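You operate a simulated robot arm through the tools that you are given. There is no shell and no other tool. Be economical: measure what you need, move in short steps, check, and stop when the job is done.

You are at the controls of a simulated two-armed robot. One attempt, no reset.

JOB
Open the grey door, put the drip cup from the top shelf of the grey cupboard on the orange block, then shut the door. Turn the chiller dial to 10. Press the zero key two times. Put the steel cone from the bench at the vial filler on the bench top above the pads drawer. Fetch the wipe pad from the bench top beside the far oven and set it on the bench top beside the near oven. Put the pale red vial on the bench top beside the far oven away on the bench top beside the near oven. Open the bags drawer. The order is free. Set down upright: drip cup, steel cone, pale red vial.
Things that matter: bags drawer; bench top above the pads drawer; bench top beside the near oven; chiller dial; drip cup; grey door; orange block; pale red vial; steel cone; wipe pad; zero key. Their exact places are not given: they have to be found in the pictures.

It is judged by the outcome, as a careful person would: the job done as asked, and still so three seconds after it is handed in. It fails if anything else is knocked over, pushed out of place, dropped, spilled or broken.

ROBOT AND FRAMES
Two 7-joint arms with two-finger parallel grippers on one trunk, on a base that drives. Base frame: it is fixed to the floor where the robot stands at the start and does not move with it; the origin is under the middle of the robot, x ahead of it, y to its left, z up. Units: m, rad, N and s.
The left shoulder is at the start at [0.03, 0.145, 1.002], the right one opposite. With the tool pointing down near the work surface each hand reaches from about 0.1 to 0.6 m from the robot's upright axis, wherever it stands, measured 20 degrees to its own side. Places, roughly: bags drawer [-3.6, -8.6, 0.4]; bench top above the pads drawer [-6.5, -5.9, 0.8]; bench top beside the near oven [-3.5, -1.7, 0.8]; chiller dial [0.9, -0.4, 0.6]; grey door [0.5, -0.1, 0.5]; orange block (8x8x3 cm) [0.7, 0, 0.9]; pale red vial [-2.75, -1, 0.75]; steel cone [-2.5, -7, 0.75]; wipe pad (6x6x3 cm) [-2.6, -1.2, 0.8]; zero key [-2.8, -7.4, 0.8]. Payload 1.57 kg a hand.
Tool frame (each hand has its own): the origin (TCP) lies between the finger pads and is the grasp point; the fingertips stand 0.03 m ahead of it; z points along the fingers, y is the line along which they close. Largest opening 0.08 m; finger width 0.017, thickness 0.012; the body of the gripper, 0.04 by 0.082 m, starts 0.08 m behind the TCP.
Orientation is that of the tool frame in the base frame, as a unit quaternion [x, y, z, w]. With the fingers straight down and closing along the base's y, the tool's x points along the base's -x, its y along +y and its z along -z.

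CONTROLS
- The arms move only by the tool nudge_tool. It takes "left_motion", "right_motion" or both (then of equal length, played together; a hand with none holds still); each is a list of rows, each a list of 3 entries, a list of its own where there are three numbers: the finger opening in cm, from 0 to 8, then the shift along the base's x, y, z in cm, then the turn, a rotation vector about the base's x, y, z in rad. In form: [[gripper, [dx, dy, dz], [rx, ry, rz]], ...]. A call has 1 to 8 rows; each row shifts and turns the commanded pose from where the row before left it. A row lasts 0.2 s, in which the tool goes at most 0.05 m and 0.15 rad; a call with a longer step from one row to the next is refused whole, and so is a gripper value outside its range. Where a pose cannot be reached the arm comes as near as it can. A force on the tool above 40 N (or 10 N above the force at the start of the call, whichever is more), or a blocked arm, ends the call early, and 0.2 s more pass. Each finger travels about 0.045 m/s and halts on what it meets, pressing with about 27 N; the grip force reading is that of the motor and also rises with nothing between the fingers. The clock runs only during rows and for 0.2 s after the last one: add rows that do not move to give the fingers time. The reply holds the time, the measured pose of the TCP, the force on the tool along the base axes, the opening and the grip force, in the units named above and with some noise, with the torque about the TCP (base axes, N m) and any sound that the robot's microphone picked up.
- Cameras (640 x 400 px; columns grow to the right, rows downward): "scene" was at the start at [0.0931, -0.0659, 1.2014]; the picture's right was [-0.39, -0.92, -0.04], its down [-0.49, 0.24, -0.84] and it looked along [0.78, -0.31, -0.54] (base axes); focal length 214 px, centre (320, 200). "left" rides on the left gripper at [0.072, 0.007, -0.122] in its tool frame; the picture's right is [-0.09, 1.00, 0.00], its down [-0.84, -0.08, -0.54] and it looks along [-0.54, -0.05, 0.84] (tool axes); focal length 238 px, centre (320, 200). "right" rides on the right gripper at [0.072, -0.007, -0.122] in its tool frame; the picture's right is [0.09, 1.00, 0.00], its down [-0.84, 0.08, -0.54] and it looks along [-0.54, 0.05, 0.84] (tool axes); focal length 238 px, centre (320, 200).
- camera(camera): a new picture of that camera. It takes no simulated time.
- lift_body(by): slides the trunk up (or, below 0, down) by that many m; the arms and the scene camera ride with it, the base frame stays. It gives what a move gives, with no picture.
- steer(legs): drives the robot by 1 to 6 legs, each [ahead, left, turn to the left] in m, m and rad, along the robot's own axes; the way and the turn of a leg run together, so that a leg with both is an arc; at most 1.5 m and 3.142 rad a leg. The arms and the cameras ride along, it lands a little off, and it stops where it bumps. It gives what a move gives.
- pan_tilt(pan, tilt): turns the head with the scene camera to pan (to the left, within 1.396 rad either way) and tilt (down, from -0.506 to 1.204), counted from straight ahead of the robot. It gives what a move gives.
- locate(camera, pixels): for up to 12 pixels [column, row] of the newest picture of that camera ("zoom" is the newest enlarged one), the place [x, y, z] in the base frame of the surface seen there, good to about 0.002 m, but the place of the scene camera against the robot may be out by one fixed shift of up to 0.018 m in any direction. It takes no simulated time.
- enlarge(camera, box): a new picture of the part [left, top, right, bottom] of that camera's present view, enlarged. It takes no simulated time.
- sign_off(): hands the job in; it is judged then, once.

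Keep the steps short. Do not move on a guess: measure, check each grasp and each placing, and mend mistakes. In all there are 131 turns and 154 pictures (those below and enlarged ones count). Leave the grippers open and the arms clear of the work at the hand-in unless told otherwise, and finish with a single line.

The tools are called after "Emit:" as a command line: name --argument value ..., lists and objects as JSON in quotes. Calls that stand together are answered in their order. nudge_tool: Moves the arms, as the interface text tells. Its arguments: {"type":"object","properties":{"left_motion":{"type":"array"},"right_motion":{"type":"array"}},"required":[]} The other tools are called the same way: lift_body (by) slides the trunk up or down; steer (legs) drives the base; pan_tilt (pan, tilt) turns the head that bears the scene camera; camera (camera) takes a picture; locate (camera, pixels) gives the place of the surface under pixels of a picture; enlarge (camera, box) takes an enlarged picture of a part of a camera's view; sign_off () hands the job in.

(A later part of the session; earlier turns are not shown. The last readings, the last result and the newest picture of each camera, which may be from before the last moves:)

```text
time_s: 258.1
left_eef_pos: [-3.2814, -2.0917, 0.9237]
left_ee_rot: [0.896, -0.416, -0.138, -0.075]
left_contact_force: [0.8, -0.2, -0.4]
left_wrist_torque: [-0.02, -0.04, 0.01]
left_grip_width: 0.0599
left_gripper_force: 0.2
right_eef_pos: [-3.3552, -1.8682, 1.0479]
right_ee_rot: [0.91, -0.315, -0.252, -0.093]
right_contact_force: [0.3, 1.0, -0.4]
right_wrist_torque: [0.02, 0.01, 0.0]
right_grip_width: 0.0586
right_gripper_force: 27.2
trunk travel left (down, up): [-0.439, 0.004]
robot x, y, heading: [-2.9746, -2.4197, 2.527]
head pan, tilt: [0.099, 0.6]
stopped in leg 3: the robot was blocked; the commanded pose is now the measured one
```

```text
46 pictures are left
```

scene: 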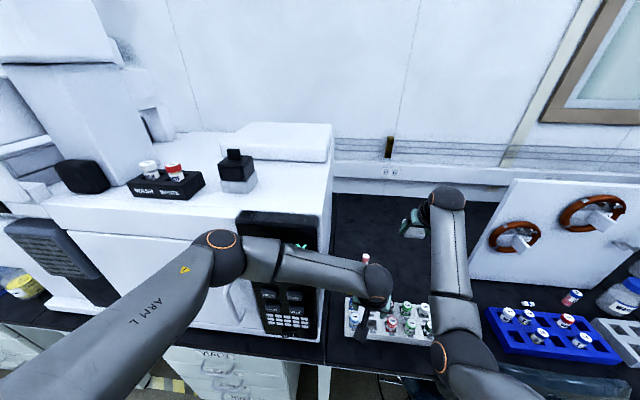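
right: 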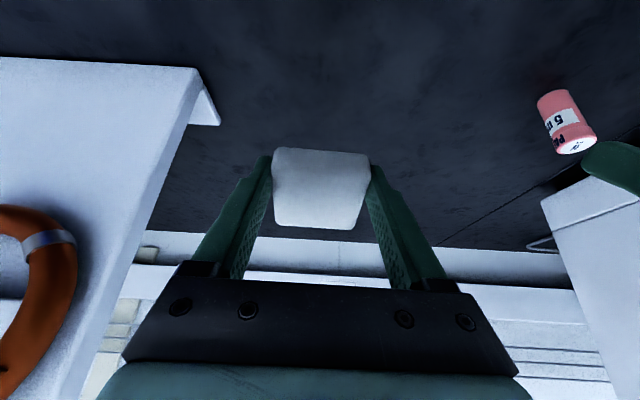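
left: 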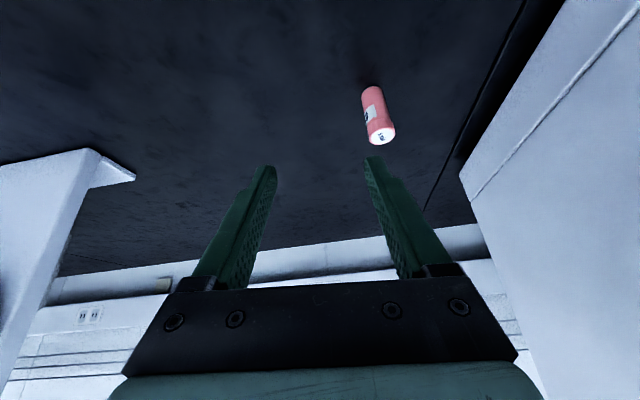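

The base stopped against the oven front via the left elbow, but the right hand is now at s 0.995, depth 0.26, which is good. I lower the pad.

Emit:
nudge_tool --right_motion '[[0, [0, 0, -4], [0, 0, 0]], [0, [0, 0, -4], [0, 0, 0]], [0, [0, 0, -4], [0, 0, 0]], [0, [0, 0, -4], [0, 0, 0]], [0, [0, 0, -4], [0, 0, 0]], [0, [0, 0, -3.5], [0, 0, 0]], [0, [0, 0, 0], [0, 0, 0]]]'

Emit:
camera --camera "right"

```text
time_s: 259.7
left_eef_pos: [-3.2807, -2.092, 0.9229]
left_ee_rot: [0.895, -0.417, -0.139, -0.074]
left_contact_force: [-0.6, -0.4, -0.7]
left_wrist_torque: [-0.02, 0.01, 0.01]
left_grip_width: 0.0601
left_gripper_force: 0.1
right_eef_pos: [-3.3565, -1.8653, 0.8142]
right_ee_rot: [0.91, -0.316, -0.254, -0.094]
right_contact_force: [0.0, 0.5, 0.0]
right_wrist_torque: [-0.01, 0.01, -0.01]
right_grip_width: 0.0585
right_gripper_force: 27.0
trunk travel left (down, up): [-0.439, 0.004]
robot x, y, heading: [-2.979, -2.4152, 2.52]
head pan, tilt: [0.099, 0.6]
```

```text
45 pictures are left
```

right: 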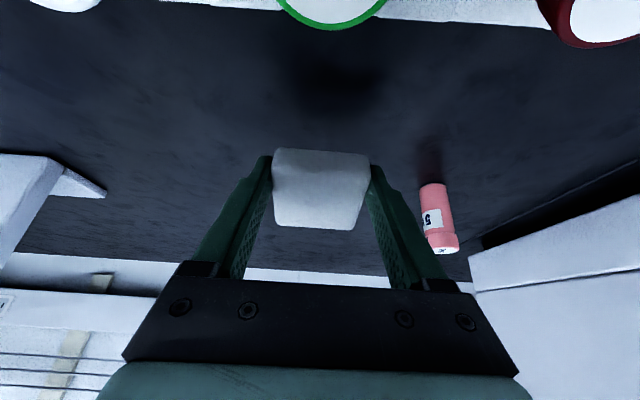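

The wrist camera is right above the tray caps, so I move 5 cm deeper before the last lowering.

Emit:
nudge_tool --right_motion '[[0, [-2.0, 1.45, 0], [0, 0, 0]], [0, [-2.0, 1.45, 0], [0, 0, 0]], [0, [0, 0, -0.8], [0, 0, 0]], [0, [0, 0, -0.8], [0, 0, 0]], [0, [0, 0, -0.4], [0, 0, 0]], [0, [0, 0, 0], [0, 0, 0]]]'

Emit:
camera --camera "right"

```text
time_s: 261.1
left_eef_pos: [-3.2807, -2.0917, 0.9226]
left_ee_rot: [0.895, -0.418, -0.138, -0.075]
left_contact_force: [-0.1, 0.0, -1.7]
left_wrist_torque: [0.01, -0.01, 0.01]
left_grip_width: 0.0601
left_gripper_force: 0.0
right_eef_pos: [-3.3707, -1.852, 0.8133]
right_ee_rot: [0.909, -0.316, -0.254, -0.094]
right_contact_force: [-0.5, -0.3, 0.1]
right_wrist_torque: [-0.01, 0.0, 0.02]
right_grip_width: 0.0587
right_gripper_force: 27.2
right hand out of reach, approached as far as the arm can: row 1, 2, 3, 5
trunk travel left (down, up): [-0.439, 0.004]
robot x, y, heading: [-2.9759, -2.4172, 2.523]
head pan, tilt: [0.099, 0.6]
```

```text
44 pictures are left
```

right: 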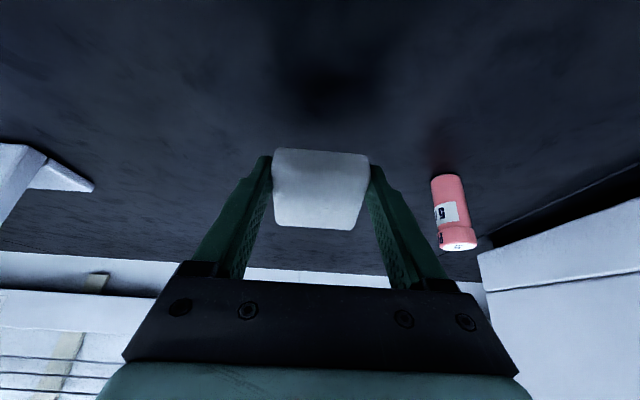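

The caps are now clear. I lower the last bit with the trunk.

Emit:
lift_body --by -0.025

Emit:
lift_body --by -0.004

Emit:
enlarge --camera "right" --box '[220, 80, 480, 260]'

```text
time_s: 261.8
left_eef_pos: [-3.2802, -2.0876, 0.9003]
left_ee_rot: [0.894, -0.419, -0.142, -0.075]
left_contact_force: [0.7, 0.3, 0.4]
left_wrist_torque: [0.01, 0.01, -0.02]
left_grip_width: 0.0598
left_gripper_force: 0.1
right_eef_pos: [-3.3693, -1.8495, 0.7873]
right_ee_rot: [0.909, -0.317, -0.253, -0.092]
right_contact_force: [0.6, -0.9, 0.2]
right_wrist_torque: [0.01, 0.0, -0.01]
right_grip_width: 0.0588
right_gripper_force: 27.0
trunk travel left (down, up): [-0.414, 0.029]
robot x, y, heading: [-2.975, -2.4155, 2.522]
head pan, tilt: [0.099, 0.6]
```

```text
time_s: 262.4
left_eef_pos: [-3.2787, -2.0878, 0.8949]
left_ee_rot: [0.894, -0.419, -0.14, -0.074]
left_contact_force: [0.3, -0.5, 0.9]
left_wrist_torque: [0.03, 0.04, -0.03]
left_grip_width: 0.0602
left_gripper_force: 0.1
right_eef_pos: [-3.3707, -1.847, 0.7853]
right_ee_rot: [0.909, -0.317, -0.256, -0.093]
right_contact_force: [7.8, -5.2, 14.9]
right_wrist_torque: [-0.4, 0.15, 0.25]
right_grip_width: 0.0586
right_gripper_force: 27.0
trunk travel left (down, up): [-0.41, 0.033]
robot x, y, heading: [-2.9776, -2.4164, 2.523]
head pan, tilt: [0.099, 0.6]
```

```text
2.22 times, centred on (350, 170) of right
```

zoom: 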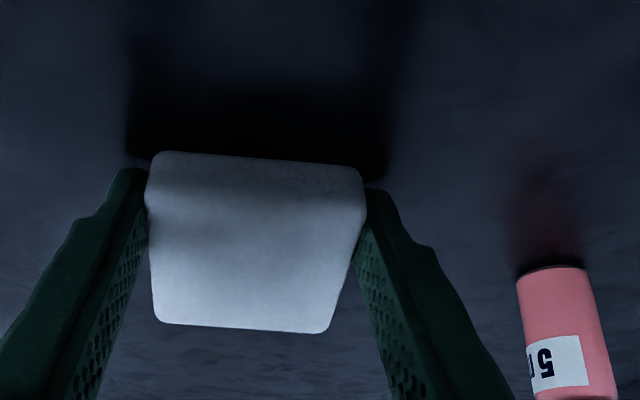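

The pad is down. I release, then raise the right hand straight up.

Emit:
nudge_tool --right_motion '[[7.5, [0, 0, 0], [0, 0, 0]], [7.5, [0, 0, 0], [0, 0, 0]], [7.5, [0, 0, 1], [0, 0, 0]], [7.5, [0, 0, 3], [0, 0, 0]], [7.5, [0, 0, 4], [0, 0, 0]], [7.5, [0, 0, 4], [0, 0, 0]], [7.5, [0, 0, 4], [0, 0, 0]], [7.5, [0, 0, 4], [0, 0, 0]]]'

Emit:
lift_body --by 0.033

Emit:
camera --camera "right"

```text
time_s: 264.2
left_eef_pos: [-3.2781, -2.0868, 0.8943]
left_ee_rot: [0.894, -0.419, -0.139, -0.074]
left_contact_force: [0.0, 0.2, -0.8]
left_wrist_torque: [0.02, 0.04, 0.0]
left_grip_width: 0.06
left_gripper_force: 0.0
right_eef_pos: [-3.3654, -1.8509, 0.9827]
right_ee_rot: [0.909, -0.317, -0.253, -0.092]
right_contact_force: [0.6, 0.3, -0.2]
right_wrist_torque: [0.01, 0.01, 0.01]
right_grip_width: 0.0752
right_gripper_force: 0.0
trunk travel left (down, up): [-0.41, 0.033]
robot x, y, heading: [-2.9759, -2.4184, 2.523]
head pan, tilt: [0.099, 0.6]
```

```text
time_s: 264.9
left_eef_pos: [-3.2735, -2.0938, 0.914]
left_ee_rot: [0.896, -0.421, -0.127, -0.068]
left_contact_force: [0.2, 0.5, -0.4]
left_wrist_torque: [0.0, 0.0, -0.02]
left_grip_width: 0.0601
left_gripper_force: 0.1
right_eef_pos: [-3.3682, -1.8492, 1.0119]
right_ee_rot: [0.91, -0.316, -0.251, -0.091]
right_contact_force: [0.2, 0.1, -0.2]
right_wrist_torque: [0.02, -0.03, 0.01]
right_grip_width: 0.0752
right_gripper_force: 0.0
trunk travel left (down, up): [-0.443, 0.0]
robot x, y, heading: [-2.9789, -2.4167, 2.516]
head pan, tilt: [0.099, 0.6]
```

```text
42 pictures are left
```

right: 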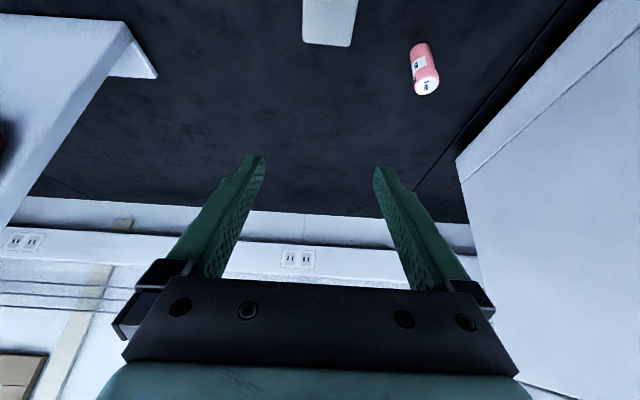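

Both the pad and the vial are set by the near oven. I back out, turn toward the far side of the room, and look.

Emit:
steer --legs '[[-0.75, 0, 0], [0, 0, 2.2]]'

Emit:
pan_tilt --pan 0.0 --tilt 0.35

Emit:
camera --camera "scene"

```text
time_s: 274.2
left_eef_pos: [-2.4561, -3.3052, 0.919]
left_ee_rot: [0.777, 0.611, -0.124, 0.086]
left_contact_force: [-0.5, -1.4, -0.1]
left_wrist_torque: [-0.01, 0.06, -0.01]
left_grip_width: 0.0598
left_gripper_force: 0.0
right_eef_pos: [-2.6036, -3.5107, 1.0052]
right_ee_rot: [0.7, 0.665, -0.193, 0.176]
right_contact_force: [0.1, -0.4, -0.2]
right_wrist_torque: [0.0, -0.01, -0.02]
right_grip_width: 0.0747
right_gripper_force: 0.0
trunk travel left (down, up): [-0.443, 0.0]
robot x, y, heading: [-2.3707, -2.8529, -1.567]
head pan, tilt: [0.099, 0.6]
```

```text
time_s: 275.0
left_eef_pos: [-2.4573, -3.3064, 0.9195]
left_ee_rot: [0.777, 0.611, -0.123, 0.087]
left_contact_force: [0.5, -0.5, -0.2]
left_wrist_torque: [0.01, 0.01, 0.03]
left_grip_width: 0.0601
left_gripper_force: 0.1
right_eef_pos: [-2.604, -3.5092, 1.0053]
right_ee_rot: [0.699, 0.665, -0.192, 0.177]
right_contact_force: [-0.3, 0.2, 0.5]
right_wrist_torque: [0.02, 0.01, -0.02]
right_grip_width: 0.0752
right_gripper_force: 0.1
trunk travel left (down, up): [-0.443, 0.0]
robot x, y, heading: [-2.3707, -2.8497, -1.568]
head pan, tilt: [0.0, 0.351]
```

```text
41 pictures are left
```

scene: 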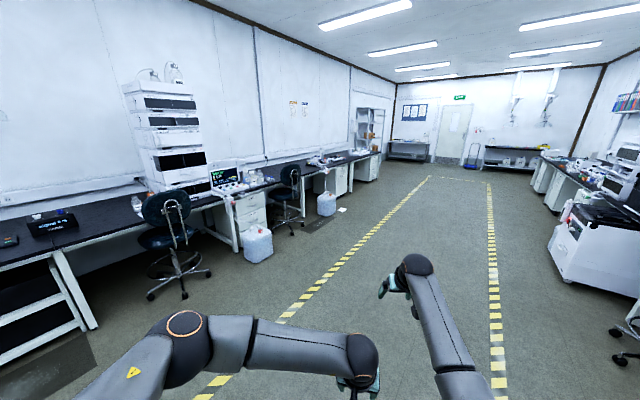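

The vial filler and the balance bench are further along the left bench. I drive to stand about 0.95 m in front of the cone's rough place, facing that bench.

Emit:
steer --legs '[[1.197, -0.3, 0], [1.197, -0.3, 0], [1.197, -0.3, 0], [0, 0, 0.94]]'

Emit:
pan_tilt --pan -0.1 --tilt 0.5

Emit:
camera --camera "scene"

```text
time_s: 295.2
left_eef_pos: [-3.0613, -6.7763, 0.9189]
left_ee_rot: [0.444, 0.883, -0.075, 0.131]
left_contact_force: [-0.2, 0.7, -0.3]
left_wrist_torque: [0.02, -0.01, 0.01]
left_grip_width: 0.0602
left_gripper_force: 0.0
right_eef_pos: [-2.9982, -7.02, 1.0044]
right_ee_rot: [0.351, 0.899, -0.099, 0.242]
right_contact_force: [0.1, 0.8, -0.5]
right_wrist_torque: [0.02, -0.01, -0.03]
right_grip_width: 0.075
right_gripper_force: 0.0
trunk travel left (down, up): [-0.443, 0.0]
robot x, y, heading: [-3.358, -6.4221, -0.697]
head pan, tilt: [0.0, 0.351]
```

```text
time_s: 295.9
left_eef_pos: [-3.0615, -6.7765, 0.918]
left_ee_rot: [0.445, 0.883, -0.075, 0.131]
left_contact_force: [-1.2, 0.0, -0.4]
left_wrist_torque: [0.01, 0.0, -0.04]
left_grip_width: 0.0598
left_gripper_force: 0.0
right_eef_pos: [-2.9995, -7.0207, 1.0042]
right_ee_rot: [0.351, 0.899, -0.1, 0.241]
right_contact_force: [0.5, -0.5, 0.2]
right_wrist_torque: [-0.02, -0.02, 0.03]
right_grip_width: 0.0751
right_gripper_force: 0.1
trunk travel left (down, up): [-0.443, 0.0]
robot x, y, heading: [-3.3561, -6.4225, -0.693]
head pan, tilt: [-0.099, 0.499]
```

```text
40 pictures are left
```

scene: 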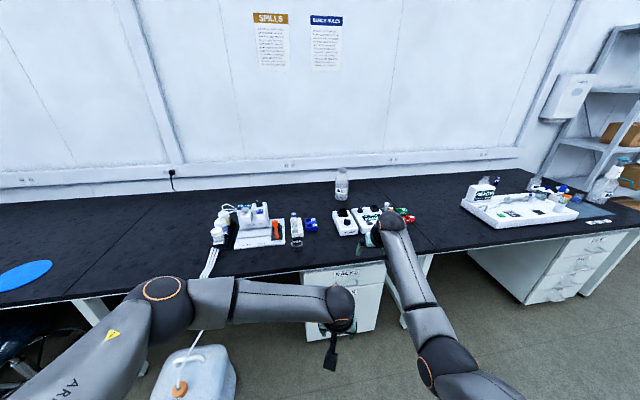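

Emit:
enlarge --camera "scene" --box '[200, 180, 420, 280]'

Emit:
enlarge --camera "scene" --box '[440, 160, 640, 300]'

Emit:
locate --camera "scene" --pixels '[[297, 228], [297, 243], [345, 222], [363, 215], [200, 278], [300, 268], [550, 240], [600, 240], [590, 270], [570, 300], [410, 250], [180, 370]]'

```text
2.91 times, centred on (310, 230) of scene
```

zoom: 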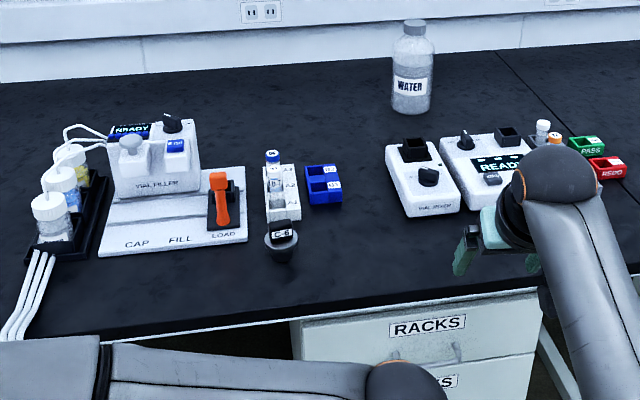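

```text
2.86 times, centred on (540, 230) of scene
```

zoom: 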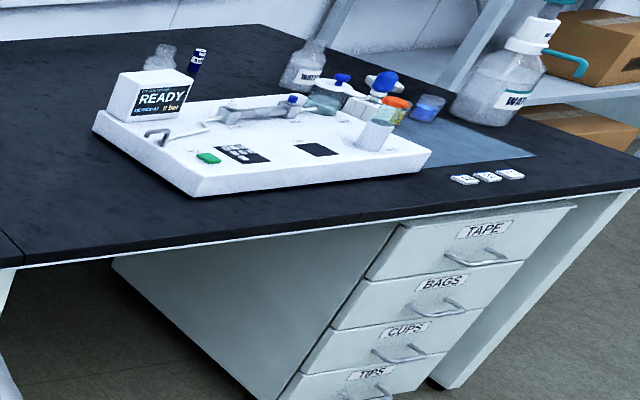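

```text
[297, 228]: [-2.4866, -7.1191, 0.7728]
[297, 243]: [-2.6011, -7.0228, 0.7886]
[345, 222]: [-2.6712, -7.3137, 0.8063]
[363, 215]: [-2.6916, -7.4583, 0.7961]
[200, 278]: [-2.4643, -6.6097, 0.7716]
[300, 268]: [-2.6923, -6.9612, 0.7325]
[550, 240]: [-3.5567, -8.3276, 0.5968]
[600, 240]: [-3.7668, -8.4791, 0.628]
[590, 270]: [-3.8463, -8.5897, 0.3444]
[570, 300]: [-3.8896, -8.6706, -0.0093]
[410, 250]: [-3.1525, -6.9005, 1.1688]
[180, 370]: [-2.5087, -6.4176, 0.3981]
```

The black C-6 piece at about (-2.60,-7.02) may be the cone, so I need a closer look. I drive 36 cm nearer and use both wrist cameras.

Emit:
steer --legs '[[0.36, 0, 0.066]]'

Emit:
camera --camera "right"

Emit:
camera --camera "left"

```text
time_s: 298.2
left_eef_pos: [-2.7579, -6.9732, 0.9181]
left_ee_rot: [0.414, 0.898, -0.07, 0.132]
left_contact_force: [0.3, 0.4, -0.1]
left_wrist_torque: [-0.01, 0.03, 0.0]
left_grip_width: 0.0601
left_gripper_force: 0.0
right_eef_pos: [-2.6794, -7.2136, 1.0034]
right_ee_rot: [0.32, 0.911, -0.09, 0.245]
right_contact_force: [0.4, -0.4, -1.1]
right_wrist_torque: [0.02, -0.05, 0.01]
right_grip_width: 0.075
right_gripper_force: 0.1
trunk travel left (down, up): [-0.443, 0.0]
robot x, y, heading: [-3.0757, -6.6362, -0.629]
head pan, tilt: [-0.099, 0.499]
```

```text
37 pictures are left
```

right: 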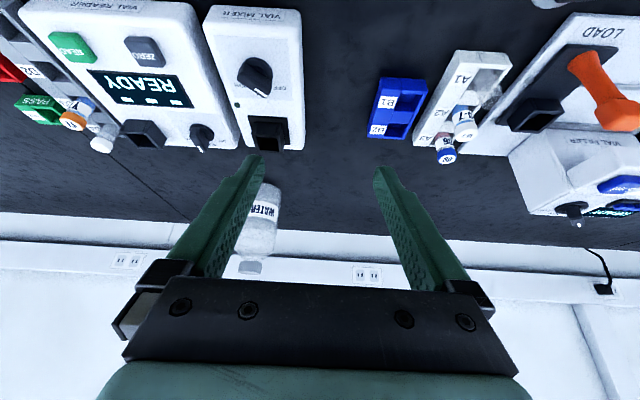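

```text
36 pictures are left
```

left: 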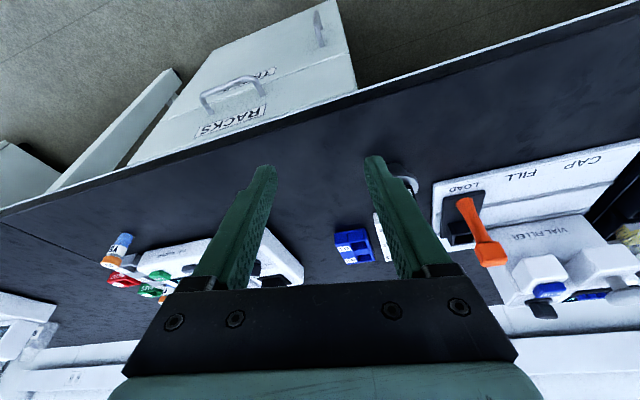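

The ZERO key is the grey button at (143,50) on the vial reader. I measure it and its surroundings.

Emit:
locate --camera "right" --pixels '[[143, 52], [160, 58], [130, 40], [72, 45], [110, 30], [145, 85], [160, 30], [255, 78], [200, 135]]'

Emit:
locate --camera "left" --pixels '[[412, 187], [402, 172], [408, 180], [385, 235], [470, 220], [340, 100]]'

Emit:
enlarge --camera "scene" --box '[120, 230, 330, 370]'

```text
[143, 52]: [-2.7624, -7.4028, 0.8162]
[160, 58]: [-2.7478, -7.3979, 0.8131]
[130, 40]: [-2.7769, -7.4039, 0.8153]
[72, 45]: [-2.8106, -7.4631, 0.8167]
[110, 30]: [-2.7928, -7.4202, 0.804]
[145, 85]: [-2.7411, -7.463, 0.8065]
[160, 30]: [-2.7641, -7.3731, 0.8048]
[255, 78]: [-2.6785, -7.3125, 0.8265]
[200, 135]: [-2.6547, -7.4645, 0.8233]
```

```text
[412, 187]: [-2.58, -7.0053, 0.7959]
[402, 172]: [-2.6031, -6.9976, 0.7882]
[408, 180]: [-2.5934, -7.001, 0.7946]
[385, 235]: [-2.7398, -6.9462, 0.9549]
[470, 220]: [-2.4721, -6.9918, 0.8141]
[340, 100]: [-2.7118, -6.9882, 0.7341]
```

```text
2.86 times, centred on (225, 300) of scene
```

zoom: 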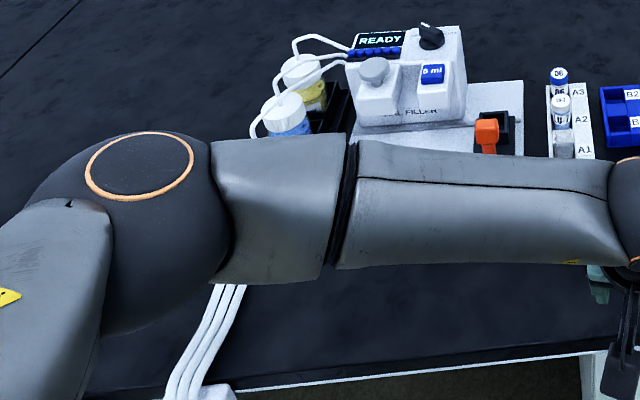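

The ZERO key is at (-2.762,-7.402) with its top at z 0.816. I shift the base right 20 cm and forward 12 cm, then bring the right tool vertical with fingers closed above the key.

Emit:
steer --legs '[[0, -0.2, 0], [0.12, 0, 0]]'

Emit:
nudge_tool --right_motion '[[0, [-1.55, 1.1, -2], [0.0835, 0.101, 0]], [0, [-1.55, 1.1, -2], [0.0835, 0.101, 0]], [0, [-1.55, 1.1, -3], [0.0835, 0.101, 0]], [0, [-1.55, 1.1, -3], [0.0835, 0.101, 0]], [0, [0, 0, 0], [0, 0, 0]], [0, [0, 0, 0], [0, 0, 0]]]'

Emit:
camera --camera "right"

```text
time_s: 301.4
left_eef_pos: [-2.7765, -7.2041, 0.9178]
left_ee_rot: [0.412, 0.899, -0.071, 0.132]
left_contact_force: [-0.1, -0.1, -0.9]
left_wrist_torque: [0.0, 0.04, 0.02]
left_grip_width: 0.06
left_gripper_force: 0.0
right_eef_pos: [-2.6969, -7.4427, 1.0042]
right_ee_rot: [0.318, 0.912, -0.09, 0.244]
right_contact_force: [0.1, -0.4, 0.9]
right_wrist_torque: [-0.03, 0.0, 0.03]
right_grip_width: 0.0748
right_gripper_force: 0.2
trunk travel left (down, up): [-0.443, 0.0]
robot x, y, heading: [-3.0961, -6.8693, -0.622]
head pan, tilt: [-0.099, 0.499]
```

```text
time_s: 302.9
left_eef_pos: [-2.777, -7.2032, 0.9189]
left_ee_rot: [0.412, 0.899, -0.071, 0.134]
left_contact_force: [-0.2, 0.6, -0.5]
left_wrist_torque: [-0.04, -0.02, 0.0]
left_grip_width: 0.0598
left_gripper_force: 0.0
right_eef_pos: [-2.7568, -7.3973, 0.903]
right_ee_rot: [0.33, 0.944, 0.0, 0.002]
right_contact_force: [1.1, 0.9, 0.2]
right_wrist_torque: [0.02, -0.01, 0.0]
right_grip_width: 0.0
right_gripper_force: 21.2
trunk travel left (down, up): [-0.443, 0.0]
robot x, y, heading: [-3.0964, -6.8719, -0.624]
head pan, tilt: [-0.099, 0.499]
```

```text
34 pictures are left
```

right: 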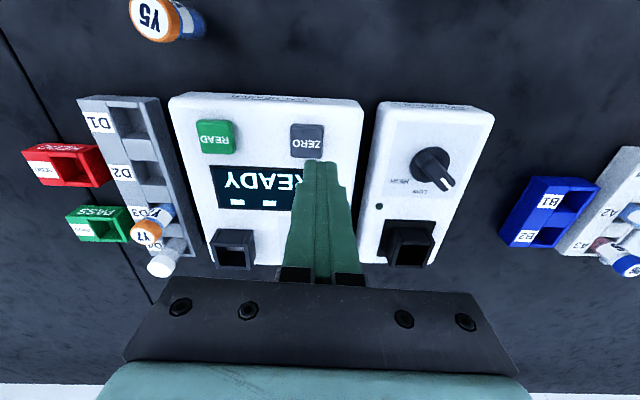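

Emit:
locate --camera "right" --pixels '[[306, 140], [292, 128], [322, 128], [292, 155], [308, 150]]'

```text
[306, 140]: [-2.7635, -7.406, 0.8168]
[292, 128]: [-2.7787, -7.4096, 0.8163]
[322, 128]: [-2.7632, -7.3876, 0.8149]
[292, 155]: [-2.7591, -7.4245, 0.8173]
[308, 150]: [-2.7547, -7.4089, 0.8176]
```

The key centre is (-2.762,-7.406). I press: approach, go down about 5 mm past the surface, then lift.

Emit:
nudge_tool --right_motion '[[0, [-0.5, -0.8, -2.5], [0, 0, 0]], [0, [0, 0, -2.6], [0, 0, 0]], [0, [0, 0, 0], [0, 0, 0]], [0, [0, 0, -0.5], [0, 0, 0]], [0, [0, 0, -0.4], [0, 0, 0]], [0, [0, 0, 0], [0, 0, 0]]]'

```text
time_s: 304.2
left_eef_pos: [-2.7769, -7.203, 0.9197]
left_ee_rot: [0.412, 0.899, -0.07, 0.133]
left_contact_force: [-0.4, 0.0, 0.4]
left_wrist_torque: [0.01, 0.02, 0.01]
left_grip_width: 0.06
left_gripper_force: 0.0
right_eef_pos: [-2.7635, -7.407, 0.8442]
right_ee_rot: [0.33, 0.944, 0.0, 0.003]
right_contact_force: [0.3, 1.3, 1.5]
right_wrist_torque: [0.04, 0.01, 0.01]
right_grip_width: 0.0001
right_gripper_force: 20.9
trunk travel left (down, up): [-0.443, 0.0]
robot x, y, heading: [-3.0959, -6.8692, -0.62]
head pan, tilt: [-0.099, 0.499]
heard: click
```

I heard one click. I lift off and press once more.

Emit:
nudge_tool --right_motion '[[0, [0, 0, 1.2], [0, 0, 0]], [0, [0, 0, 0.3], [0, 0, 0]], [0, [0, 0, 0], [0, 0, 0]], [0, [0, 0, -0.7], [0, 0, 0]], [0, [0, 0, -0.4], [0, 0, 0]], [0, [0, 0, -0.4], [0, 0, 0]], [0, [0, 0, 0], [0, 0, 0]]]'

```text
time_s: 305.9
left_eef_pos: [-2.7767, -7.2029, 0.9182]
left_ee_rot: [0.412, 0.899, -0.071, 0.133]
left_contact_force: [0.0, -0.2, -0.6]
left_wrist_torque: [0.01, 0.0, 0.02]
left_grip_width: 0.0599
left_gripper_force: 0.1
right_eef_pos: [-2.7639, -7.4064, 0.8453]
right_ee_rot: [0.33, 0.944, -0.001, 0.002]
right_contact_force: [0.0, -1.6, 0.9]
right_wrist_torque: [0.01, 0.01, 0.02]
right_grip_width: 0.0001
right_gripper_force: 21.6
trunk travel left (down, up): [-0.443, 0.0]
robot x, y, heading: [-3.0976, -6.8672, -0.619]
head pan, tilt: [-0.099, 0.499]
heard: click
```

Two clicks in total, so the zero key is done. I lift the hand and shift the base left to bring the right hand over the cone.

Emit:
nudge_tool --right_motion '[[0, [0, 0, 2], [0, 0, 0]], [4, [0, 0, 4], [0, 0, 0]], [8, [0, 0, 4], [0, 0, 0]], [8, [0, 0, 1], [0, 0, 0]], [8, [0, 0, 0], [0, 0, 0]]]'

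Emit:
steer --legs '[[-0.08, 0, 0], [0, 0.42, 0]]'

Emit:
camera --camera "right"

```text
time_s: 307.1
left_eef_pos: [-2.7764, -7.205, 0.918]
left_ee_rot: [0.412, 0.899, -0.07, 0.133]
left_contact_force: [0.3, -0.3, 0.9]
left_wrist_torque: [0.0, 0.02, -0.02]
left_grip_width: 0.0601
left_gripper_force: 0.1
right_eef_pos: [-2.7638, -7.4047, 0.9526]
right_ee_rot: [0.329, 0.944, 0.0, 0.003]
right_contact_force: [-0.3, 0.3, 0.7]
right_wrist_torque: [-0.02, 0.02, -0.01]
right_grip_width: 0.08
right_gripper_force: 0.1
trunk travel left (down, up): [-0.443, 0.0]
robot x, y, heading: [-3.0941, -6.8702, -0.62]
head pan, tilt: [-0.099, 0.499]
```

```text
time_s: 311.5
left_eef_pos: [-2.6122, -6.8332, 0.9187]
left_ee_rot: [0.41, 0.899, -0.071, 0.133]
left_contact_force: [-0.3, -0.5, -0.4]
left_wrist_torque: [0.01, 0.03, 0.01]
left_grip_width: 0.0602
left_gripper_force: 0.0
right_eef_pos: [-2.5993, -7.0372, 0.9532]
right_ee_rot: [0.328, 0.945, 0.0, 0.003]
right_contact_force: [0.0, 0.3, -0.6]
right_wrist_torque: [-0.02, 0.0, -0.01]
right_grip_width: 0.0802
right_gripper_force: 0.2
trunk travel left (down, up): [-0.443, 0.0]
robot x, y, heading: [-2.9312, -6.4975, -0.618]
head pan, tilt: [-0.099, 0.499]
stopped in leg 2: the robot was blocked; the commanded pose is now the measured one
```

```text
33 pictures are left
```

right: 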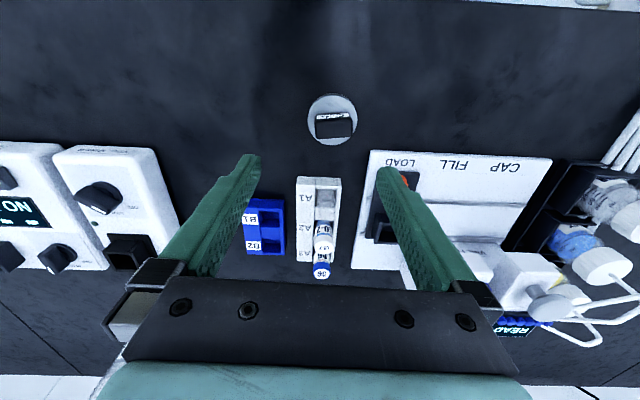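

The base touched something on its left, probably the jug, and stopped. The cone is in view at (332,122). I ease right 3 cm and inspect.

Emit:
steer --legs '[[0, -0.03, 0]]'

Emit:
enlarge --camera "right" --box '[270, 70, 410, 180]'

Emit:
locate --camera "zoom" --pixels '[[320, 180], [290, 150], [320, 230], [250, 200], [390, 200], [320, 270], [320, 120], [280, 240], [200, 200], [345, 205]]'

Emit:
pan_tilt --pan 0.4 --tilt 0.9

Emit:
camera --camera "scene"

```text
time_s: 312.5
left_eef_pos: [-2.6298, -6.859, 0.9197]
left_ee_rot: [0.412, 0.899, -0.07, 0.134]
left_contact_force: [0.4, 0.4, -0.7]
left_wrist_torque: [0.0, 0.02, -0.03]
left_grip_width: 0.06
left_gripper_force: 0.0
right_eef_pos: [-2.615, -7.0609, 0.952]
right_ee_rot: [0.328, 0.945, 0.0, 0.003]
right_contact_force: [-0.5, -0.9, 0.4]
right_wrist_torque: [0.0, -0.04, 0.0]
right_grip_width: 0.0802
right_gripper_force: 0.2
trunk travel left (down, up): [-0.443, 0.0]
robot x, y, heading: [-2.9467, -6.5233, -0.618]
head pan, tilt: [-0.099, 0.499]
```

```text
3.64 times, centred on (340, 125) of right
```

zoom: 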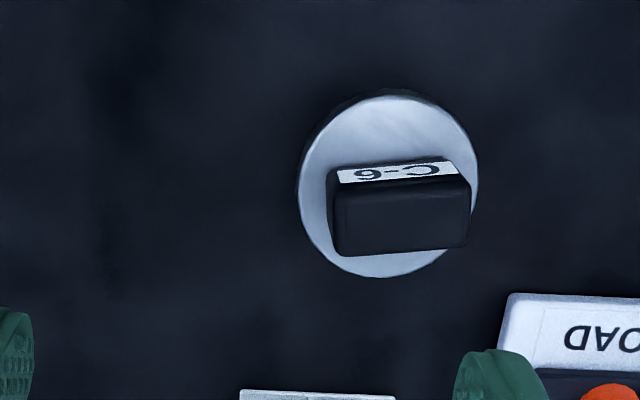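

```text
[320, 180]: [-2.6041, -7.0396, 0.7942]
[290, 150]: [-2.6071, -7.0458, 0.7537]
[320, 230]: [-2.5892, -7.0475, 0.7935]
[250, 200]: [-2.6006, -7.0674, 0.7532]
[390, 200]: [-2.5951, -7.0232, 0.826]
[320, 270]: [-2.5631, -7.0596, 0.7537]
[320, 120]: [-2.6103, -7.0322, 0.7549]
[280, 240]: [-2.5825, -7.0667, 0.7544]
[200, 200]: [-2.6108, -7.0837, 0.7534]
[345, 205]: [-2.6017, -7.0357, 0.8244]
```

```text
time_s: 313.4
left_eef_pos: [-2.6291, -6.8591, 0.9183]
left_ee_rot: [0.411, 0.899, -0.071, 0.133]
left_contact_force: [-0.3, -0.1, -0.2]
left_wrist_torque: [-0.01, 0.0, 0.01]
left_grip_width: 0.0599
left_gripper_force: 0.0
right_eef_pos: [-2.6156, -7.061, 0.9519]
right_ee_rot: [0.329, 0.944, 0.0, 0.002]
right_contact_force: [0.2, -0.3, 0.1]
right_wrist_torque: [0.0, -0.04, 0.02]
right_grip_width: 0.0804
right_gripper_force: 0.0
trunk travel left (down, up): [-0.443, 0.0]
robot x, y, heading: [-2.9481, -6.5252, -0.623]
head pan, tilt: [0.4, 0.901]
```

```text
31 pictures are left
```

scene: 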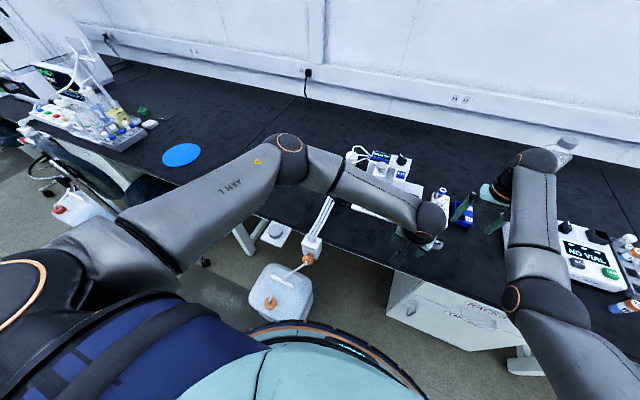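

The jug still stands. The steel cone has a black grip tab, with its top centre about (-2.589,-7.022,0.826). I move over it and descend to z 0.83.

Emit:
nudge_tool --right_motion '[[8, [1.3, 1.95, -1], [0, 0, 0]], [8, [1.35, 1.95, -1], [0, 0, 0]], [8, [0, 0, -3.5], [0, 0, 0]], [8, [0, 0, -3.5], [0, 0, 0]], [8, [0, 0, 0], [0, 0, 0]]]'

Emit:
camera --camera "right"

```text
time_s: 314.6
left_eef_pos: [-2.63, -6.8584, 0.9189]
left_ee_rot: [0.411, 0.899, -0.07, 0.134]
left_contact_force: [-0.7, -0.7, 0.1]
left_wrist_torque: [-0.01, -0.02, 0.01]
left_grip_width: 0.0602
left_gripper_force: 0.1
right_eef_pos: [-2.5872, -7.0196, 0.8614]
right_ee_rot: [0.328, 0.945, 0.0, 0.003]
right_contact_force: [0.3, -0.2, 0.5]
right_wrist_torque: [0.0, 0.03, 0.03]
right_grip_width: 0.0799
right_gripper_force: 0.0
trunk travel left (down, up): [-0.443, 0.0]
robot x, y, heading: [-2.9499, -6.5216, -0.618]
head pan, tilt: [0.4, 0.901]
```

```text
30 pictures are left
```

right: 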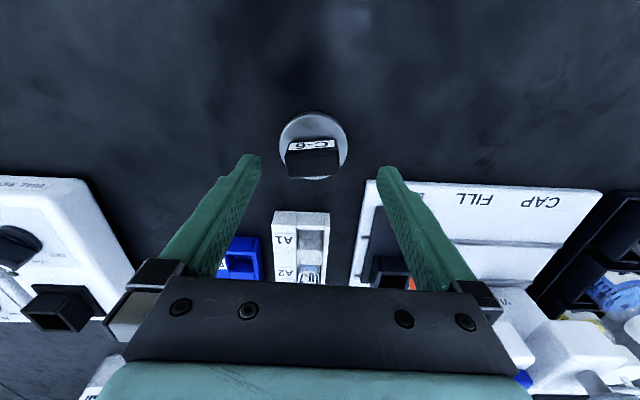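

The tab is centred between the tips. I lower 3.2 cm, close and lift.

Emit:
nudge_tool --right_motion '[[8, [0, 0, -2], [0, 0, 0]], [8, [0, 0, -1.2], [0, 0, 0]], [0, [0, 0, 0], [0, 0, 0]], [0, [0, 0, 0], [0, 0, 0]], [0, [0, 0, 0], [0, 0, 0]], [0, [0, 0, 0], [0, 0, 0]], [0, [0, 0, 0], [0, 0, 0]], [0, [0, 0, 2], [0, 0, 0]]]'

Emit:
nudge_tool --right_motion '[[0, [0, 0, 2], [0, 0, 0]], [0, [0, 0, 3], [0, 0, 0]], [0, [0, 0, 3], [0, 0, 0]], [0, [0, 0, 3], [0, 0, 0]], [0, [0, 0, 0], [0, 0, 0]]]'

Emit:
camera --camera "right"

```text
time_s: 316.4
left_eef_pos: [-2.6295, -6.8582, 0.9192]
left_ee_rot: [0.411, 0.899, -0.07, 0.134]
left_contact_force: [0.8, 1.3, 0.7]
left_wrist_torque: [-0.01, 0.05, 0.0]
left_grip_width: 0.0598
left_gripper_force: 0.0
right_eef_pos: [-2.5897, -7.0217, 0.8498]
right_ee_rot: [0.328, 0.945, 0.0, 0.003]
right_contact_force: [-0.5, 0.8, -2.5]
right_wrist_torque: [0.03, 0.0, 0.01]
right_grip_width: 0.0409
right_gripper_force: 27.0
trunk travel left (down, up): [-0.443, 0.0]
robot x, y, heading: [-2.9467, -6.5244, -0.613]
head pan, tilt: [0.4, 0.901]
```

```text
time_s: 317.6
left_eef_pos: [-2.6298, -6.8585, 0.9189]
left_ee_rot: [0.411, 0.899, -0.071, 0.133]
left_contact_force: [0.7, 0.0, -0.6]
left_wrist_torque: [0.0, 0.02, 0.02]
left_grip_width: 0.06
left_gripper_force: 0.0
right_eef_pos: [-2.5897, -7.0223, 0.9601]
right_ee_rot: [0.328, 0.945, 0.0, 0.001]
right_contact_force: [0.5, -0.4, -2.7]
right_wrist_torque: [0.02, 0.04, 0.01]
right_grip_width: 0.0409
right_gripper_force: 26.2
trunk travel left (down, up): [-0.443, 0.0]
robot x, y, heading: [-2.9482, -6.5234, -0.615]
head pan, tilt: [0.4, 0.901]
```

```text
29 pictures are left
```

right: 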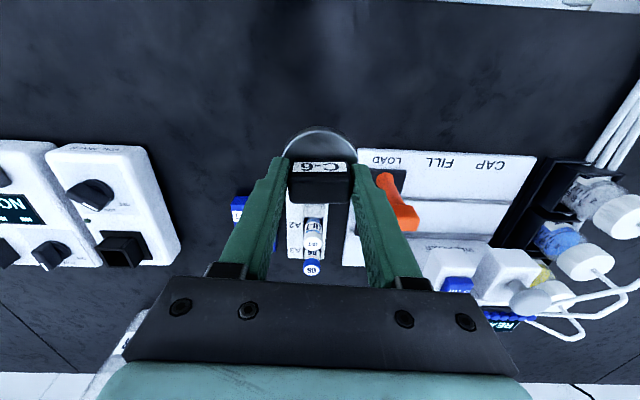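

The cone is held with a 2.7 N load. I back off, turn about, and drive to the bench with the pads drawer.

Emit:
steer --legs '[[-0.45, 0, 0], [0, 0, 3.13], [0.7, 0.786, 0], [0.7, 0.786, 0]]'

Emit:
pan_tilt --pan 0.0 --tilt 0.6

Emit:
camera --camera "scene"

```text
time_s: 341.4
left_eef_pos: [-5.6902, -6.3173, 0.9178]
left_ee_rot: [0.89, -0.431, -0.132, -0.073]
left_contact_force: [-0.8, 0.6, 0.7]
left_wrist_torque: [0.04, -0.04, 0.0]
left_grip_width: 0.06
left_gripper_force: 0.0
right_eef_pos: [-5.7225, -6.1531, 0.9589]
right_ee_rot: [0.937, -0.349, -0.002, 0.0]
right_contact_force: [0.0, -0.3, -2.3]
right_wrist_torque: [-0.01, 0.04, -0.04]
right_grip_width: 0.0392
right_gripper_force: 27.1
trunk travel left (down, up): [-0.443, 0.0]
robot x, y, heading: [-5.3856, -6.6619, 2.481]
head pan, tilt: [0.4, 0.901]
```

```text
time_s: 342.3
left_eef_pos: [-5.6916, -6.3159, 0.9189]
left_ee_rot: [0.89, -0.431, -0.131, -0.074]
left_contact_force: [0.7, -1.2, -0.2]
left_wrist_torque: [0.01, 0.0, -0.01]
left_grip_width: 0.0601
left_gripper_force: 0.1
right_eef_pos: [-5.7235, -6.1514, 0.959]
right_ee_rot: [0.937, -0.349, -0.002, -0.001]
right_contact_force: [1.4, 0.8, -1.2]
right_wrist_torque: [0.01, 0.02, -0.01]
right_grip_width: 0.0394
right_gripper_force: 27.4
trunk travel left (down, up): [-0.443, 0.0]
robot x, y, heading: [-5.3873, -6.6664, 2.479]
head pan, tilt: [0.0, 0.6]
```

```text
28 pictures are left
```

scene: 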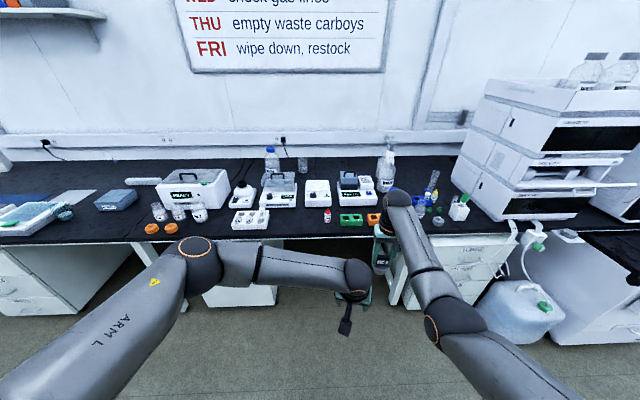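

Emit:
enlarge --camera "scene" --box '[380, 200, 560, 320]'

Emit:
enlarge --camera "scene" --box '[190, 170, 390, 310]'

Emit:
locate --camera "scene" --pixels '[[470, 240], [240, 245], [270, 238], [210, 245], [190, 235], [300, 235], [470, 225], [440, 235], [30, 250], [250, 290]]'

```text
3.33 times, centred on (470, 260) of scene
```

zoom: 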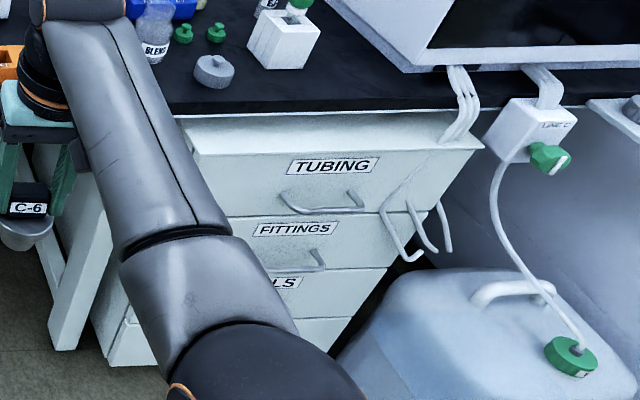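

```text
2.86 times, centred on (290, 240) of scene
```

zoom: 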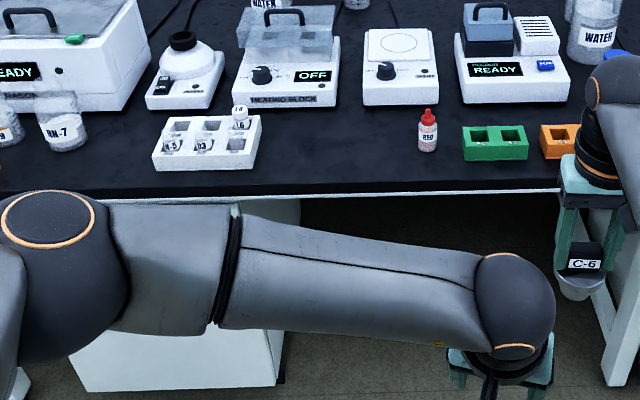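

```text
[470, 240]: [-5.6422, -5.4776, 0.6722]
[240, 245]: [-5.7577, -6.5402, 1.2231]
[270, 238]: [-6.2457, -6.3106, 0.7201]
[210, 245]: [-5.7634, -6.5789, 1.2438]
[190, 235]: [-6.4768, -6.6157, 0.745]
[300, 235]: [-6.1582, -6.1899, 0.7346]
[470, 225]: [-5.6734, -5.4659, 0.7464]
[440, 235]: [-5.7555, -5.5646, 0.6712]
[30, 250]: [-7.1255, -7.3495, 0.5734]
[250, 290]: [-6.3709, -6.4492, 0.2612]
```

The middle cabinet is hidden behind the left forearm. I use the left wrist camera to read its drawer labels.

Emit:
camera --camera "left"

Emit:
locate --camera "scene" --pixels '[[276, 262], [280, 245], [205, 295], [275, 298], [325, 215], [345, 220], [245, 220], [293, 222]]'

```text
25 pictures are left
```

left: 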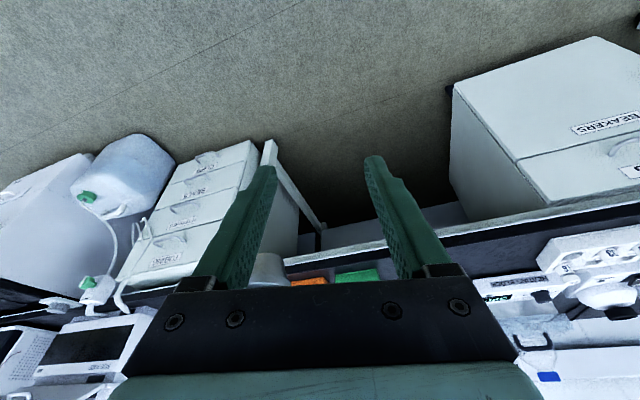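

```text
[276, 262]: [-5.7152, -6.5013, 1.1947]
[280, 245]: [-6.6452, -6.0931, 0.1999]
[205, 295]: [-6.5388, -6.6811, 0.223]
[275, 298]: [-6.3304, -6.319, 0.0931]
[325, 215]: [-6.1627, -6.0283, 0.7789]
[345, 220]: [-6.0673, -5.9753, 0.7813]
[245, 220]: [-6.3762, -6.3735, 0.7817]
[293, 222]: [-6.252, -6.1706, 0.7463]
```

Emit:
steer --legs '[[0.0, 0.3, 0]]'

Emit:
enlarge --camera "left" --box '[400, 20, 640, 230]'

```text
time_s: 345.5
left_eef_pos: [-5.8746, -6.5535, 0.9182]
left_ee_rot: [0.89, -0.43, -0.132, -0.073]
left_contact_force: [1.0, 0.5, 0.5]
left_wrist_torque: [-0.01, -0.02, -0.03]
left_grip_width: 0.06
left_gripper_force: 0.1
right_eef_pos: [-5.9061, -6.389, 0.9589]
right_ee_rot: [0.937, -0.348, -0.002, -0.001]
right_contact_force: [0.5, 0.3, -2.5]
right_wrist_torque: [0.0, -0.01, -0.03]
right_grip_width: 0.0397
right_gripper_force: 27.1
trunk travel left (down, up): [-0.443, 0.0]
robot x, y, heading: [-5.5696, -6.9043, 2.48]
head pan, tilt: [0.0, 0.6]
```

```text
1.90 times, centred on (520, 125) of left
```

zoom: 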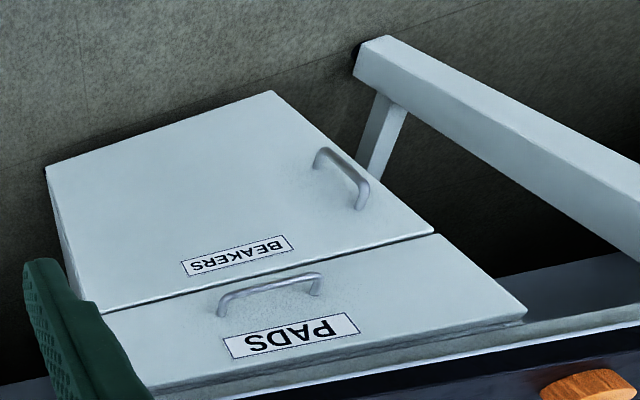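

PADS is the top drawer of this cabinet, at s 6.33–6.77. I move so the right hand hovers near s 6.55 and look down.

Emit:
steer --legs '[[0.0, 0.39, 0.03], [0.32, 0, 0]]'

Emit:
camera --camera "right"

```text
time_s: 351.2
left_eef_pos: [-6.3743, -6.6856, 0.9188]
left_ee_rot: [0.896, -0.419, -0.133, -0.071]
left_contact_force: [0.9, -0.5, -0.2]
left_wrist_torque: [0.02, 0.01, -0.01]
left_grip_width: 0.06
left_gripper_force: 0.1
right_eef_pos: [-6.4115, -6.5213, 0.9586]
right_ee_rot: [0.942, -0.336, -0.002, 0.001]
right_contact_force: [-0.2, 0.3, -1.5]
right_wrist_torque: [-0.04, 0.0, -0.03]
right_grip_width: 0.0397
right_gripper_force: 27.0
trunk travel left (down, up): [-0.443, 0.0]
robot x, y, heading: [-6.0603, -7.0235, 2.507]
head pan, tilt: [0.0, 0.6]
```

```text
23 pictures are left
```

right: 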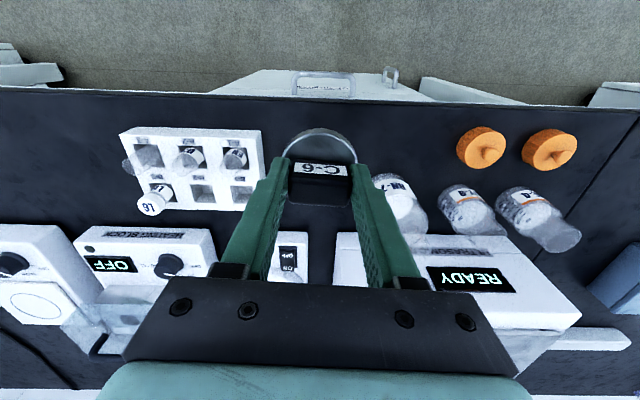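

Emit:
locate --camera "right" --pixels '[[262, 140], [258, 205], [380, 185], [385, 215], [458, 150], [320, 97], [270, 120], [390, 130], [320, 115], [420, 120]]'

```text
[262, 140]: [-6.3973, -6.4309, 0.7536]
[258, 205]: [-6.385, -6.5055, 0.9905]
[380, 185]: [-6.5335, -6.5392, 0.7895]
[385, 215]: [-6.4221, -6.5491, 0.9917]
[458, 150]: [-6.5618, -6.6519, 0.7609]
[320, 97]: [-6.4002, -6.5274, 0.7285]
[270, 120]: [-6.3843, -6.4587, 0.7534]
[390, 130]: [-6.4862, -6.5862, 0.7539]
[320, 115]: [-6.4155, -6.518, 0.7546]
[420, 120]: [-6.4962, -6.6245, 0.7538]
```

The space between rack and beaker is free. I move 5 cm deeper and lower until just above the bench.

Emit:
nudge_tool --right_motion '[[0, [-2.0, 1.5, -1], [0, 0, 0]], [0, [-2.0, 1.45, -1], [0, 0, 0]], [0, [0, 0, -3.5], [0, 0, 0]], [0, [0, 0, -3.5], [0, 0, 0]], [0, [0, 0, -2.5], [0, 0, 0]], [0, [0, 0, -0.6], [0, 0, 0]], [0, [0, 0, 0], [0, 0, 0]]]'

Emit:
nudge_tool --right_motion '[[0, [0, 0, -0.3], [0, 0, 0]], [0, [0, 0, -0.3], [0, 0, 0]], [0, [0, 0, -0.3], [0, 0, 0]], [0, [0, 0, -0.2], [0, 0, 0]], [0, [0, 0, 0], [0, 0, 0]]]'

Emit:
camera --camera "right"

```text
time_s: 352.8
left_eef_pos: [-6.3733, -6.6844, 0.9199]
left_ee_rot: [0.895, -0.419, -0.132, -0.071]
left_contact_force: [0.4, 0.7, -0.1]
left_wrist_torque: [0.01, -0.02, 0.02]
left_grip_width: 0.06
left_gripper_force: 0.0
right_eef_pos: [-6.4164, -6.5142, 0.8499]
right_ee_rot: [0.942, -0.336, -0.003, 0.0]
right_contact_force: [0.3, 0.7, -0.6]
right_wrist_torque: [-0.01, 0.0, 0.0]
right_grip_width: 0.0396
right_gripper_force: 26.6
right hand out of reach, approached as far as the arm can: row 2, 3, 4, 5
trunk travel left (down, up): [-0.443, 0.0]
robot x, y, heading: [-6.0611, -7.028, 2.503]
head pan, tilt: [0.0, 0.6]
```

```text
time_s: 354.0
left_eef_pos: [-6.3742, -6.6855, 0.9184]
left_ee_rot: [0.895, -0.419, -0.133, -0.072]
left_contact_force: [0.6, 0.0, -0.4]
left_wrist_torque: [-0.02, 0.01, 0.02]
left_grip_width: 0.0599
left_gripper_force: 0.1
right_eef_pos: [-6.4134, -6.5163, 0.8399]
right_ee_rot: [0.942, -0.335, -0.003, 0.001]
right_contact_force: [-0.5, 0.1, -2.0]
right_wrist_torque: [-0.02, -0.03, 0.01]
right_grip_width: 0.0392
right_gripper_force: 26.9
right hand out of reach, approached as far as the arm can: row 1, 4
trunk travel left (down, up): [-0.443, 0.0]
robot x, y, heading: [-6.0598, -7.0271, 2.506]
head pan, tilt: [0.0, 0.6]
```

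```text
22 pictures are left
```

right: 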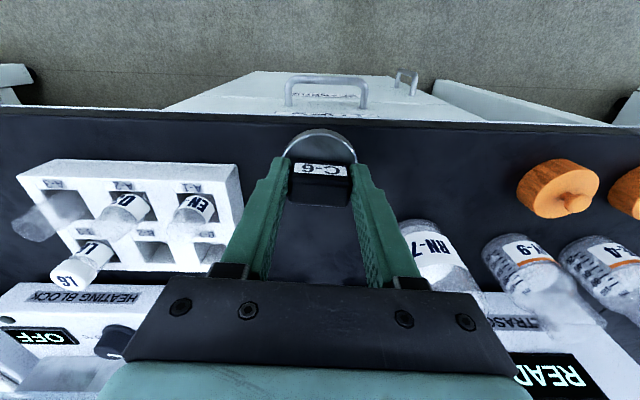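

The arm is at its reach limit with the cone at the bench edge. I drive the base forward 5.5 cm, with the cone 1 cm above the bench.

Emit:
steer --legs '[[0.055, 0, 0]]'

Emit:
nudge_tool --right_motion '[[0, [0, 0, -0.4], [0, 0, 0]], [0, [0, 0, -0.3], [0, 0, 0]], [0, [0, 0, -0.3], [0, 0, 0]], [0, [0, 0, -0.2], [0, 0, 0]], [0, [0, 0, 0], [0, 0, 0]]]'

Emit:
camera --camera "right"

```text
time_s: 355.0
left_eef_pos: [-6.4198, -6.6533, 0.9182]
left_ee_rot: [0.896, -0.419, -0.132, -0.071]
left_contact_force: [-0.2, 0.2, -0.9]
left_wrist_torque: [-0.02, 0.0, 0.03]
left_grip_width: 0.0604
left_gripper_force: 0.0
right_eef_pos: [-6.4574, -6.4828, 0.8386]
right_ee_rot: [0.942, -0.336, -0.001, 0.0]
right_contact_force: [0.2, 0.8, -2.9]
right_wrist_torque: [0.01, -0.01, 0.02]
right_grip_width: 0.0398
right_gripper_force: 26.6
trunk travel left (down, up): [-0.443, 0.0]
robot x, y, heading: [-6.1058, -6.9926, 2.506]
head pan, tilt: [0.0, 0.6]
```

```text
time_s: 356.2
left_eef_pos: [-6.4172, -6.6523, 0.9187]
left_ee_rot: [0.895, -0.42, -0.132, -0.071]
left_contact_force: [0.0, 0.8, 0.1]
left_wrist_torque: [0.02, -0.01, -0.01]
left_grip_width: 0.0595
left_gripper_force: 0.0
right_eef_pos: [-6.454, -6.4869, 0.8318]
right_ee_rot: [0.942, -0.336, -0.003, -0.002]
right_contact_force: [1.0, 1.1, 1.4]
right_wrist_torque: [0.05, -0.06, 0.0]
right_grip_width: 0.0393
right_gripper_force: 26.8
right hand out of reach, approached as far as the arm can: row 3
trunk travel left (down, up): [-0.443, 0.0]
robot x, y, heading: [-6.1038, -6.9908, 2.502]
head pan, tilt: [0.0, 0.6]
```

```text
21 pictures are left
```

right: 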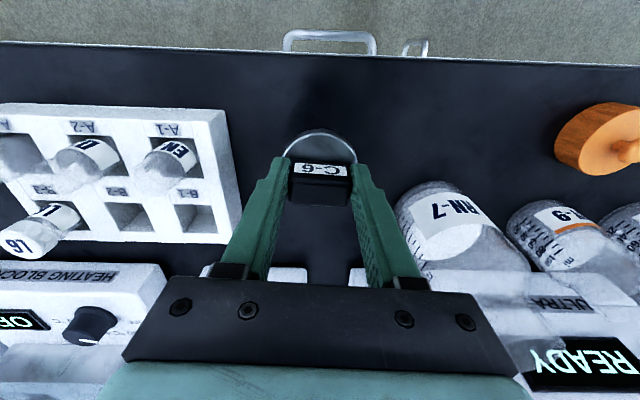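

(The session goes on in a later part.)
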